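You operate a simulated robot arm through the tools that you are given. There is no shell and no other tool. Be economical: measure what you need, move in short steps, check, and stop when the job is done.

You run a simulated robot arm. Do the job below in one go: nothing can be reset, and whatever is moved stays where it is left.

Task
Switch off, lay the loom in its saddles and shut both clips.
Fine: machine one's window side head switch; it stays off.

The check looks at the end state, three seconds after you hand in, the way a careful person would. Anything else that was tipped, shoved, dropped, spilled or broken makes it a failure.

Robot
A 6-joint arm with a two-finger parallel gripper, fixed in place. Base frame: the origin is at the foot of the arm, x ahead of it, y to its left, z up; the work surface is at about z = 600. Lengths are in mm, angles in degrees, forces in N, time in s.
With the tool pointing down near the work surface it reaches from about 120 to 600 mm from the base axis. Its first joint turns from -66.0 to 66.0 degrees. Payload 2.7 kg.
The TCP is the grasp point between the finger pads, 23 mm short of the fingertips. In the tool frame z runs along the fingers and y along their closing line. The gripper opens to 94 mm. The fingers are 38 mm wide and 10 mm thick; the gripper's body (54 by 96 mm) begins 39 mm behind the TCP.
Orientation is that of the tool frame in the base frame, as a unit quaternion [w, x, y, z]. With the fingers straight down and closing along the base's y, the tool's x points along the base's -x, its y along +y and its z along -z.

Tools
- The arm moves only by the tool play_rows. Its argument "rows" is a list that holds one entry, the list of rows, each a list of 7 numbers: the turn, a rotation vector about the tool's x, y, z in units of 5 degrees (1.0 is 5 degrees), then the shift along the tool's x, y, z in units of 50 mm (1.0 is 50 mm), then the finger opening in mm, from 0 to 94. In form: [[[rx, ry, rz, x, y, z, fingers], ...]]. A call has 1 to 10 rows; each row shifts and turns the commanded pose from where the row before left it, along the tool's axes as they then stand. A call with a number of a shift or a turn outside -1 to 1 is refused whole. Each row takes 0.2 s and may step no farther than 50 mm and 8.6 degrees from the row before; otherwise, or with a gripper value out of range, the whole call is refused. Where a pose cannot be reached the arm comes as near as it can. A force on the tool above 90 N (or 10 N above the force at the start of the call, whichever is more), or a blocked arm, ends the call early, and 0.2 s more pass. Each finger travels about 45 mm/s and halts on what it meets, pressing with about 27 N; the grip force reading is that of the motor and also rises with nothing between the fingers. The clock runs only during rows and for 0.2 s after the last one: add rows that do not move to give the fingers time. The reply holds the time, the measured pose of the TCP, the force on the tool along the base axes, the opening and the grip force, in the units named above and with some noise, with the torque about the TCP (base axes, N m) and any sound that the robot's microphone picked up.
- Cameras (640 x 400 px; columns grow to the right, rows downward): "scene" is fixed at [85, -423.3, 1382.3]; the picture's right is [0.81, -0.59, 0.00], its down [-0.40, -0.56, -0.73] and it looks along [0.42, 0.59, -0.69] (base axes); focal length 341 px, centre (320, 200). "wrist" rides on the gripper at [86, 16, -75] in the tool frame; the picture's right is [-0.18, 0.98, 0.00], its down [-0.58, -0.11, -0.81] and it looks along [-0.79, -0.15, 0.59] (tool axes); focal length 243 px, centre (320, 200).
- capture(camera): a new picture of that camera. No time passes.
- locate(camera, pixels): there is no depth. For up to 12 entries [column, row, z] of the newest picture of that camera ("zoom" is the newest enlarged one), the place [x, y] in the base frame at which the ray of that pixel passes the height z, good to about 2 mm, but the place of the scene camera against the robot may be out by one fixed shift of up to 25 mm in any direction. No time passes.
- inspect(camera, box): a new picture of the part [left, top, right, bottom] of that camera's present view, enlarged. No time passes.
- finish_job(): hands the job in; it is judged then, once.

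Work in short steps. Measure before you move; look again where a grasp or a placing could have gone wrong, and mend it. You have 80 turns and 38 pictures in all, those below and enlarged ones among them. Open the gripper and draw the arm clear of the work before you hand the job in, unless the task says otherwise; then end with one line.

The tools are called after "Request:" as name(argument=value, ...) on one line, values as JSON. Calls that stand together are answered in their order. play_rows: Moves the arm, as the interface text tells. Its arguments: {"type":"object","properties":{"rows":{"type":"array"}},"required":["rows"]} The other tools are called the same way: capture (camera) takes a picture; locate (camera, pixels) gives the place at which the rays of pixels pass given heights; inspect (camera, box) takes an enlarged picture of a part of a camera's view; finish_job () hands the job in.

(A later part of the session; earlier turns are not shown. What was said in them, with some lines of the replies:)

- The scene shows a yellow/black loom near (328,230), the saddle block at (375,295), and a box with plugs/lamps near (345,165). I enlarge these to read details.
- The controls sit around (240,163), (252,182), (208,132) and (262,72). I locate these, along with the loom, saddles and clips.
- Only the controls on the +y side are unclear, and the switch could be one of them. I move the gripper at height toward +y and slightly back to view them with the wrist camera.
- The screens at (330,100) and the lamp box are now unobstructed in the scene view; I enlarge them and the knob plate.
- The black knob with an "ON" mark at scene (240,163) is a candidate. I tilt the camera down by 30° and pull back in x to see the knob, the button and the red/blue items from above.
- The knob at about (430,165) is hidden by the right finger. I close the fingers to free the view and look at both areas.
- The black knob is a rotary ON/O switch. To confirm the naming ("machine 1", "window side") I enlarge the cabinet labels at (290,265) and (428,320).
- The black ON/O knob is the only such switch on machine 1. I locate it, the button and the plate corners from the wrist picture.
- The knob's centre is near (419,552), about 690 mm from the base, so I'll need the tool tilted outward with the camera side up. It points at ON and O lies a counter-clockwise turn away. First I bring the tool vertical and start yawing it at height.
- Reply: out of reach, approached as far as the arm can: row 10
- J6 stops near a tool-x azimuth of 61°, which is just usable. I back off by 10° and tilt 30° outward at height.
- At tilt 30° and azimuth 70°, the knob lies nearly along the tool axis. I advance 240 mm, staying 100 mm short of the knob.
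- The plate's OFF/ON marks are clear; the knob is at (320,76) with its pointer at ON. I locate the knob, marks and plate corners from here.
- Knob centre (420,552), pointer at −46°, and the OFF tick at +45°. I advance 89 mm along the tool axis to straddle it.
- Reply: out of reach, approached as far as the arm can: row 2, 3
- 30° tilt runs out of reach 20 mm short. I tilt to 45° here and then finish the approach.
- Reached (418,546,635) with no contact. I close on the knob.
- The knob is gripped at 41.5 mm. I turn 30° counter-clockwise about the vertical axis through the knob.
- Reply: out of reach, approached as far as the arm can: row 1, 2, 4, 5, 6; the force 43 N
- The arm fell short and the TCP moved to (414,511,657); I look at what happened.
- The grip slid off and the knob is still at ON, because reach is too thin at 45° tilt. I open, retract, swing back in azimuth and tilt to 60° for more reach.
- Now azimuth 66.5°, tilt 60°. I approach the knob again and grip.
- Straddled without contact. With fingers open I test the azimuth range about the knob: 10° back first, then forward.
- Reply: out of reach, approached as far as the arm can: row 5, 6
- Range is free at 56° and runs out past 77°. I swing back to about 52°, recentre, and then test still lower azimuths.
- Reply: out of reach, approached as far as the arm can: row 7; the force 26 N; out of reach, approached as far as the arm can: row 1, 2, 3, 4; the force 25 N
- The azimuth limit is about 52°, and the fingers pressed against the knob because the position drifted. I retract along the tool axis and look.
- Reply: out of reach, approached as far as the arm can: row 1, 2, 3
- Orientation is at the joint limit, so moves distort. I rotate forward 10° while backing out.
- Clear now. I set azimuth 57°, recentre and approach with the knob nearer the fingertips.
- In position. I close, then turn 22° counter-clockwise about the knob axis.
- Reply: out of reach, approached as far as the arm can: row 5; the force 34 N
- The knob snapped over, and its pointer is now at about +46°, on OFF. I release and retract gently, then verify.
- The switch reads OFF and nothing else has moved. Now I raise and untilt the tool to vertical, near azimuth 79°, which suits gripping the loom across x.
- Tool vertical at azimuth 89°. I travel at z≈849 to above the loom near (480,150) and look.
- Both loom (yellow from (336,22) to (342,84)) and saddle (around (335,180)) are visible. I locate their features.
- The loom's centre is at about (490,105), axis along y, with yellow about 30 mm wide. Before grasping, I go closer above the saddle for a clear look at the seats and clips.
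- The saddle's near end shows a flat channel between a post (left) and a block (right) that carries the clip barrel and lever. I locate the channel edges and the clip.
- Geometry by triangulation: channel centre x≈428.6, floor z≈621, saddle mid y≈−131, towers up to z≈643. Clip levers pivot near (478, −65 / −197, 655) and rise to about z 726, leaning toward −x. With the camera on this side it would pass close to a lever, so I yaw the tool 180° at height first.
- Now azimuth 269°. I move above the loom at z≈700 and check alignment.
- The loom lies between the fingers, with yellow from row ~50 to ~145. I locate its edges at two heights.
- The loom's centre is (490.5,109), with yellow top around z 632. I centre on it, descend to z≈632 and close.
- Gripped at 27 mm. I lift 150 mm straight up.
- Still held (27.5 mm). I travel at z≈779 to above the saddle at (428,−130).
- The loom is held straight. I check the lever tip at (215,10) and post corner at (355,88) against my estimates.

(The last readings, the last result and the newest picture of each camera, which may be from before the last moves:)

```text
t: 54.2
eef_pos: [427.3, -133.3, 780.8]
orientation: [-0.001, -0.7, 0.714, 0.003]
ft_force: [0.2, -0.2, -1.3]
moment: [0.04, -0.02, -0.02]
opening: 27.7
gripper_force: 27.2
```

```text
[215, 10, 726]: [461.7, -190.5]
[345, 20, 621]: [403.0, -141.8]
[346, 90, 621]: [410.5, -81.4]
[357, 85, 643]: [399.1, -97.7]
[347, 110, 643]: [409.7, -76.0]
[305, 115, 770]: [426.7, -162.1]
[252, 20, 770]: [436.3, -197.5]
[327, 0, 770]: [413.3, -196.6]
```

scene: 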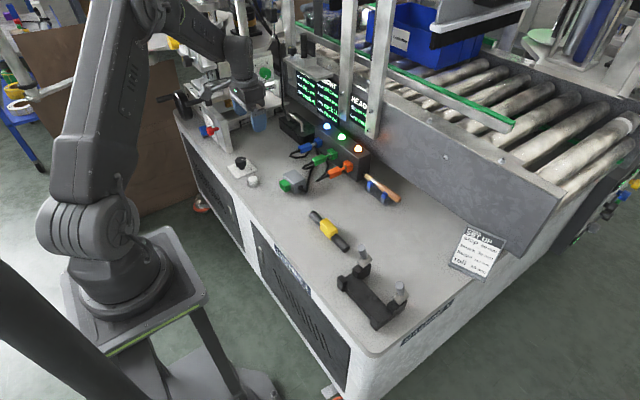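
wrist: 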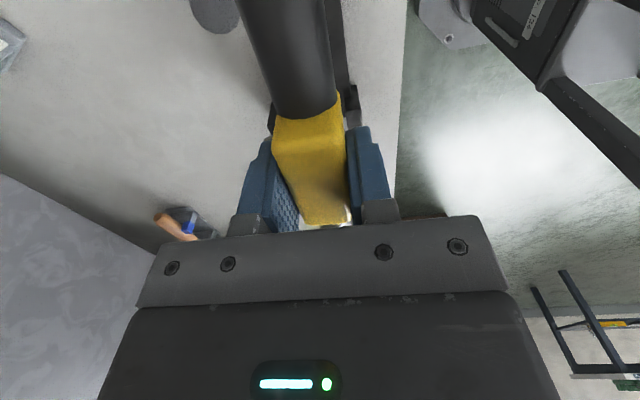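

Consistent: bar 23 mm thick within the 35 mm channel. I descend to z≈662, then slower.

Request:
play_rows(rows=[[[0, 0, 0, 0, -0.02, 0.7, 20], [0, 0, 0, 0, 0, 0.7, 20], [0, 0, 0, 0, 0, 0.6, 20], [0, 0, 0, 0, 0, 0.36, 20], [0, 0, 0, 0, 0, 0, 20]]])

Request:
play_rows(rows=[[[0, 0, 0, 0, 0, 0.06, 20], [0, 0, 0, 0, 0, 0.06, 20], [0, 0, 0, 0, 0, 0.05, 20], [0, 0, 0, 0, 0, 0, 20]]])

```text
t: 55.4
eef_pos: [429.5, -133.1, 663.0]
orientation: [-0.002, -0.701, 0.713, 0.003]
ft_force: [-0.4, 0.2, -1.1]
moment: [-0.01, -0.02, -0.02]
opening: 27.5
gripper_force: 27.0
```

```text
t: 56.4
eef_pos: [427.2, -132.3, 654.2]
orientation: [-0.001, -0.702, 0.712, 0.002]
ft_force: [2.7, 0.2, -0.3]
moment: [-0.06, 0.0, 0.2]
opening: 27.6
gripper_force: 26.7
```

Free so far, at z 654. I continue in small steps until contact shows.

Request:
play_rows(rows=[[[0, 0, 0, 0, 0, 0.04, 20], [0, 0, 0, 0, 0, 0.04, 20], [0, 0, 0, 0, 0, 0, 20]]])

Request:
play_rows(rows=[[[0, 0, 0, 0, 0, 0.03, 20], [0, 0, 0, 0, 0, 0, 20]]])

```text
t: 57.2
eef_pos: [427.7, -132.4, 650.0]
orientation: [-0.002, -0.701, 0.713, 0.001]
ft_force: [-1.8, -3.1, 20.1]
moment: [0.15, -0.08, -0.02]
opening: 28.1
gripper_force: 26.7
```

```text
t: 57.8
eef_pos: [427.7, -131.1, 649.1]
orientation: [-0.001, -0.701, 0.713, 0.002]
ft_force: [-0.4, -4.6, 17.4]
moment: [0.13, -0.21, -0.04]
opening: 27.9
gripper_force: 27.3
```

Seated as predicted, at 650 with about 20 N. I open to 50 mm and rise straight up.

Request:
play_rows(rows=[[[0, 0, 0, 0, 0, 0, 50], [0, 0, 0, 0, 0, 0, 50], [0, 0, 0, 0, 0, -0.4, 50], [0, 0, 0, 0, 0, -0.8, 50], [0, 0, 0, 0, 0, -0.9, 50], [0, 0, 0, 0, 0, -0.9, 50]]])

Request:
inspect(camera="scene", box=[320, 235, 430, 335])

```text
t: 59.2
eef_pos: [430.0, -132.7, 798.3]
orientation: [-0.002, -0.701, 0.713, 0.003]
ft_force: [0.0, -0.6, -0.4]
moment: [0.03, -0.02, -0.02]
opening: 50.0
gripper_force: 0.1
```

```text
4.00 times, centred on (375, 285) of scene
```

zoom: 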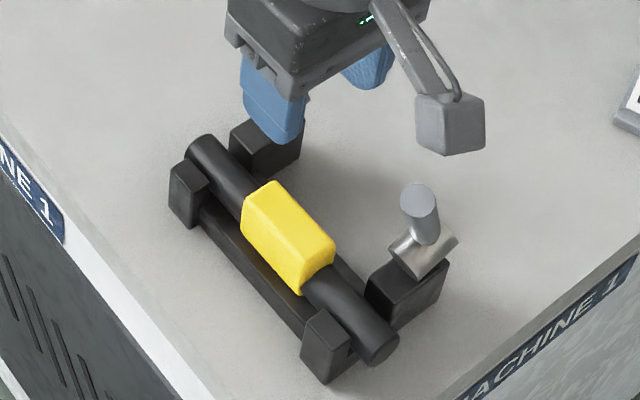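

The loom sits in both saddles. Now the clips: with closed fingers I go to the +x side of the lever at y≈−65 and lower to z≈723 beside it.

Request:
play_rows(rows=[[[0, 0, 0, -0.69, -0.69, 0, 2], [0, 0, 0, -0.69, -0.72, 0, 2], [0, 0, 0, 0, 0, 0, 2], [0, 0, 0, 0, 0, 0.8, 2], [0, 0, 0, 0, 0, 0.7, 2], [0, 0, 0, 0, 0, 0, 2]]])

```text
t: 60.6
eef_pos: [498.4, -64.6, 724.8]
orientation: [-0.001, -0.701, 0.713, 0.002]
ft_force: [-0.5, 0.0, -0.2]
moment: [-0.03, -0.03, 0.02]
opening: 2.1
gripper_force: 0.0
```

I push toward −x in 10 mm steps, watching forces.

Request:
play_rows(rows=[[[0, 0, 0, 0, 0.2, 0, 2], [0, 0, 0, 0, 0.2, 0, 2], [0, 0, 0, 0, 0.2, 0, 2], [0, 0, 0, 0, 0.2, 0, 2]]])

```text
t: 61.6
eef_pos: [460.4, -63.8, 725.2]
orientation: [-0.001, -0.701, 0.713, 0.003]
ft_force: [1.6, -0.1, 0.2]
moment: [0.01, -0.03, 0.02]
opening: 1.5
gripper_force: 0.2
```

Only about 1.6 N, so the lever is yielding. I continue 35 mm and take a picture.

Request:
play_rows(rows=[[[0, 0, 0, 0, 0.2, 0, 2], [0, 0, 0, 0, 0.2, 0, 2], [0, 0, 0, 0, 0.2, 0, 2], [0, 0, 0, 0, 0.1, 0, 2]]])

Request:
inspect(camera="scene", box=[320, 235, 430, 335])

```text
t: 62.6
eef_pos: [424.3, -62.6, 724.0]
orientation: [-0.002, -0.7, 0.714, 0.003]
ft_force: [0.0, 0.0, 0.0]
moment: [0.0, 0.03, 0.02]
opening: 1.9
gripper_force: 0.0
```

```text
4.00 times, centred on (375, 285) of scene
```

zoom: 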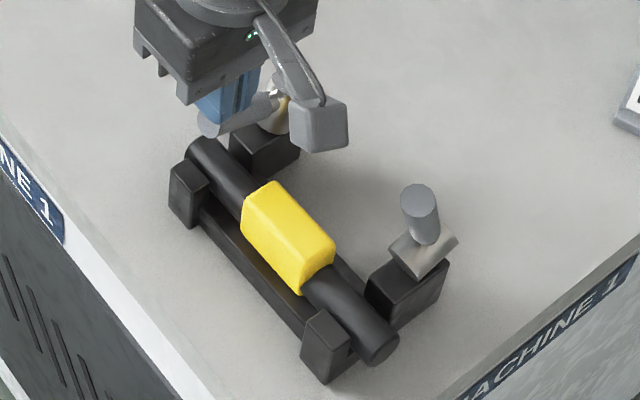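

The lever is folding over toward the post as expected. I press down on it in steps.

Request:
play_rows(rows=[[[0, 0, 0, 0, 0, 0.2, 2], [0, 0, 0, 0, 0, 0.2, 2], [0, 0, 0, 0, 0, 0.2, 2], [0, 0, 0, 0, 0, 0.1, 2]]])

```text
t: 63.6
eef_pos: [426.5, -62.7, 697.2]
orientation: [-0.001, -0.701, 0.713, 0.001]
ft_force: [-15.5, 3.7, 37.7]
moment: [-0.05, 0.21, 0.01]
opening: 0.0
gripper_force: 0.1
stopped in row 4: the force on the tool passed its limit at 98 N (the readings are from after the stop); the commanded pose is now the measured one
```

Force peaked at 98 N with the fingertip at z≈674, so the lever is probably at its stop. I lift and move to the other lever's +x side, then check the first clip.

Request:
play_rows(rows=[[[0, 0, 0, 0, 0, -0.9, 2], [0, 0, 0, 0, 0, -0.96, 2], [0, 0, 0, 0.66, -0.375, 0, 2], [0, 0, 0, 0.66, -0.375, 0, 2], [0, 0, 0, 0.66, -0.375, 0, 2], [0, 0, 0, 0.66, -0.375, 0, 2], [0, 0, 0, 0, 0, 0.8, 2], [0, 0, 0, 0, 0, 0.6, 2]]])

Request:
inspect(camera="scene", box=[320, 235, 430, 335])

```text
t: 65.4
eef_pos: [500.3, -197.0, 716.7]
orientation: [0.0, -0.701, 0.713, 0.002]
ft_force: [0.4, 0.5, 0.1]
moment: [-0.03, -0.03, -0.02]
opening: 2.2
gripper_force: 0.1
```

```text
4.00 times, centred on (375, 285) of scene
```

zoom: 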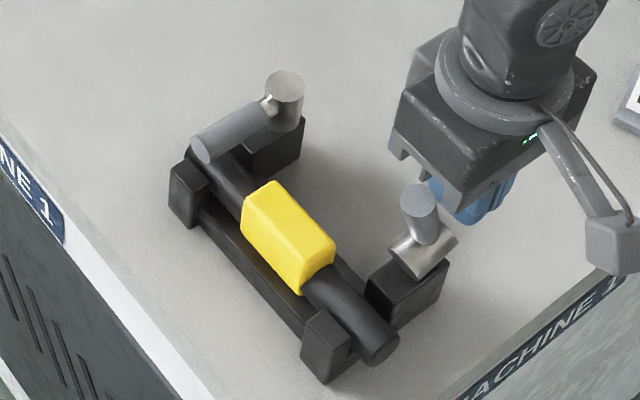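

Clip 1's lever now lies across the loom. I check its slope by locating its tip and root on the scene ray.

Request:
locate(camera="zoom", pixels=[[203, 152, 650], [203, 152, 660], [203, 152, 670], [203, 152, 680], [270, 108, 655], [270, 108, 665], [270, 108, 675], [285, 84, 680], [285, 84, 690], [420, 200, 726], [188, 168, 643], [235, 128, 665]])

```text
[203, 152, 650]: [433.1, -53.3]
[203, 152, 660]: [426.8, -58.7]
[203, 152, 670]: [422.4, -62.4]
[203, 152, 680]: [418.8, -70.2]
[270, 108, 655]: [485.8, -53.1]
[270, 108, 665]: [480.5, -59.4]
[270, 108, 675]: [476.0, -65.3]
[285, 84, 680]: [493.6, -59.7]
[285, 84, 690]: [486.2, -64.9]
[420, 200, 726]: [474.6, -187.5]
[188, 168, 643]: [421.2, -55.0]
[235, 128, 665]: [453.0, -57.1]
```

Clip 1's lever is horizontal (tip z≈662, root z≈665) and at a hard stop, so it's shut. Now I push lever 2 over the same way.

Request:
play_rows(rows=[[[0, 0, 0, 0, 0.2, 0, 2], [0, 0, 0, 0, 0.2, 0, 2], [0, 0, 0, 0, 0.2, 0, 2], [0, 0, 0, 0, 0.2, 0, 2], [0, 0, 0, 0, 0.2, -0.03, 2], [0, 0, 0, 0, 0.2, -0.03, 2], [0, 0, 0, 0, 0.2, -0.03, 2], [0, 0, 0, 0, 0.12, -0.03, 2]]])

Request:
play_rows(rows=[[[0, 0, 0, 0, 0, 0.2, 2], [0, 0, 0, 0, 0, 0.15, 2], [0, 0, 0, 0, 0, 0.1, 2], [0, 0, 0, 0, 0, 0.06, 2], [0, 0, 0, 0, 0, 0.04, 2]]])

```text
t: 67.2
eef_pos: [423.5, -194.5, 723.5]
orientation: [-0.002, -0.701, 0.713, 0.002]
ft_force: [0.3, 0.1, 0.8]
moment: [0.02, 0.02, -0.01]
opening: 2.2
gripper_force: 0.0
```

```text
t: 68.4
eef_pos: [424.0, -194.6, 696.8]
orientation: [0.0, -0.701, 0.713, 0.001]
ft_force: [-2.7, 2.1, 11.0]
moment: [0.06, 0.01, 0.03]
opening: 1.1
gripper_force: 0.0
```

Contact at the same height as clip 1 (696.8). I press 3 mm more to make sure it is at its stop, then lift away.

Request:
play_rows(rows=[[[0, 0, 0, 0, 0, 0.03, 2], [0, 0, 0, 0, 0, 0.03, 2], [0, 0, 0, 0, 0, 0, 2]]])

```text
t: 69.2
eef_pos: [424.3, -193.6, 696.2]
orientation: [0.001, -0.701, 0.713, -0.001]
ft_force: [-14.0, 11.4, 54.5]
moment: [0.26, 0.11, 0.07]
opening: 0.4
gripper_force: 0.1
```

Firm stop at 54 N. I lift and withdraw the arm toward the base side, then check.

Request:
play_rows(rows=[[[0, 0, 0, 0, 0, -0.5, 2], [0, 0, 0, 0, 0, -1, 40], [0, 0, 0, 0, 0, -1, 60], [0, 0, 0, -0.9, 0.2, 0, 60], [0, 0, 0, -0.9, 0.2, 0, 60], [0, 0, 0, -0.9, 0.2, 0, 60], [0, 0, 0, -0.9, 0.2, 0, 60], [0, 0, 0, -0.9, 0.2, 0, 60]]])

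Request:
capture(camera="scene")

Request:
inspect(camera="scene", box=[320, 235, 430, 335])

```text
t: 71.0
eef_pos: [377.2, 30.4, 819.6]
orientation: [0.0, -0.7, 0.714, 0.001]
ft_force: [-0.5, 0.0, -0.4]
moment: [-0.01, -0.03, 0.02]
opening: 60.0
gripper_force: 0.0
```

```text
1 pictures are left
```

scene: 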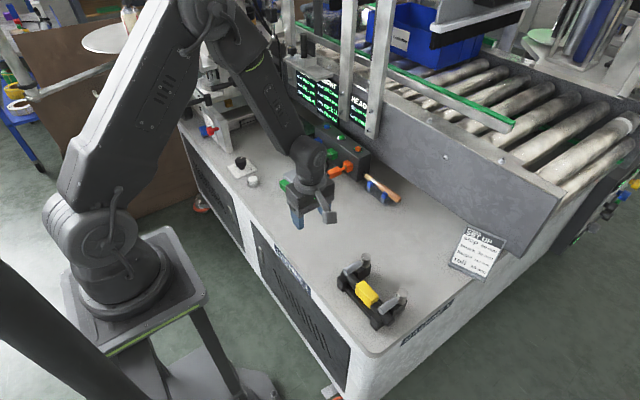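

```text
4.00 times, centred on (375, 285) of scene
```

zoom: 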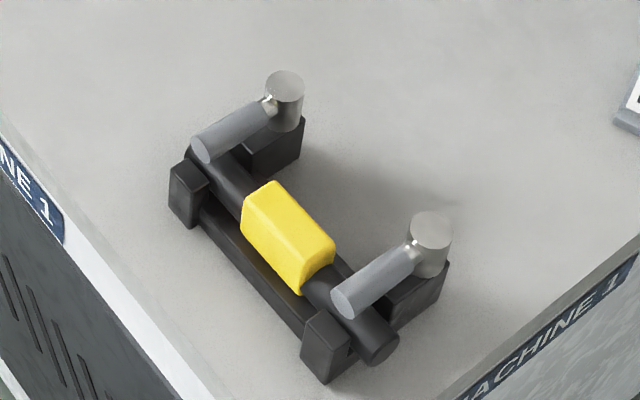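

Both clips are down across the seated loom, the lamps on the box have gone dark, the knob is at OFF, and the arm is clear with the gripper open. I hand in.

Request:
finish_job()

```text
The job is handed in.
```

The black ON/OFF knob on machine 1 is at OFF, the loom is seated in both saddles, and both clips are shut. It was the only ON/OFF switch I could see, and I found no label naming it the window side head switch.
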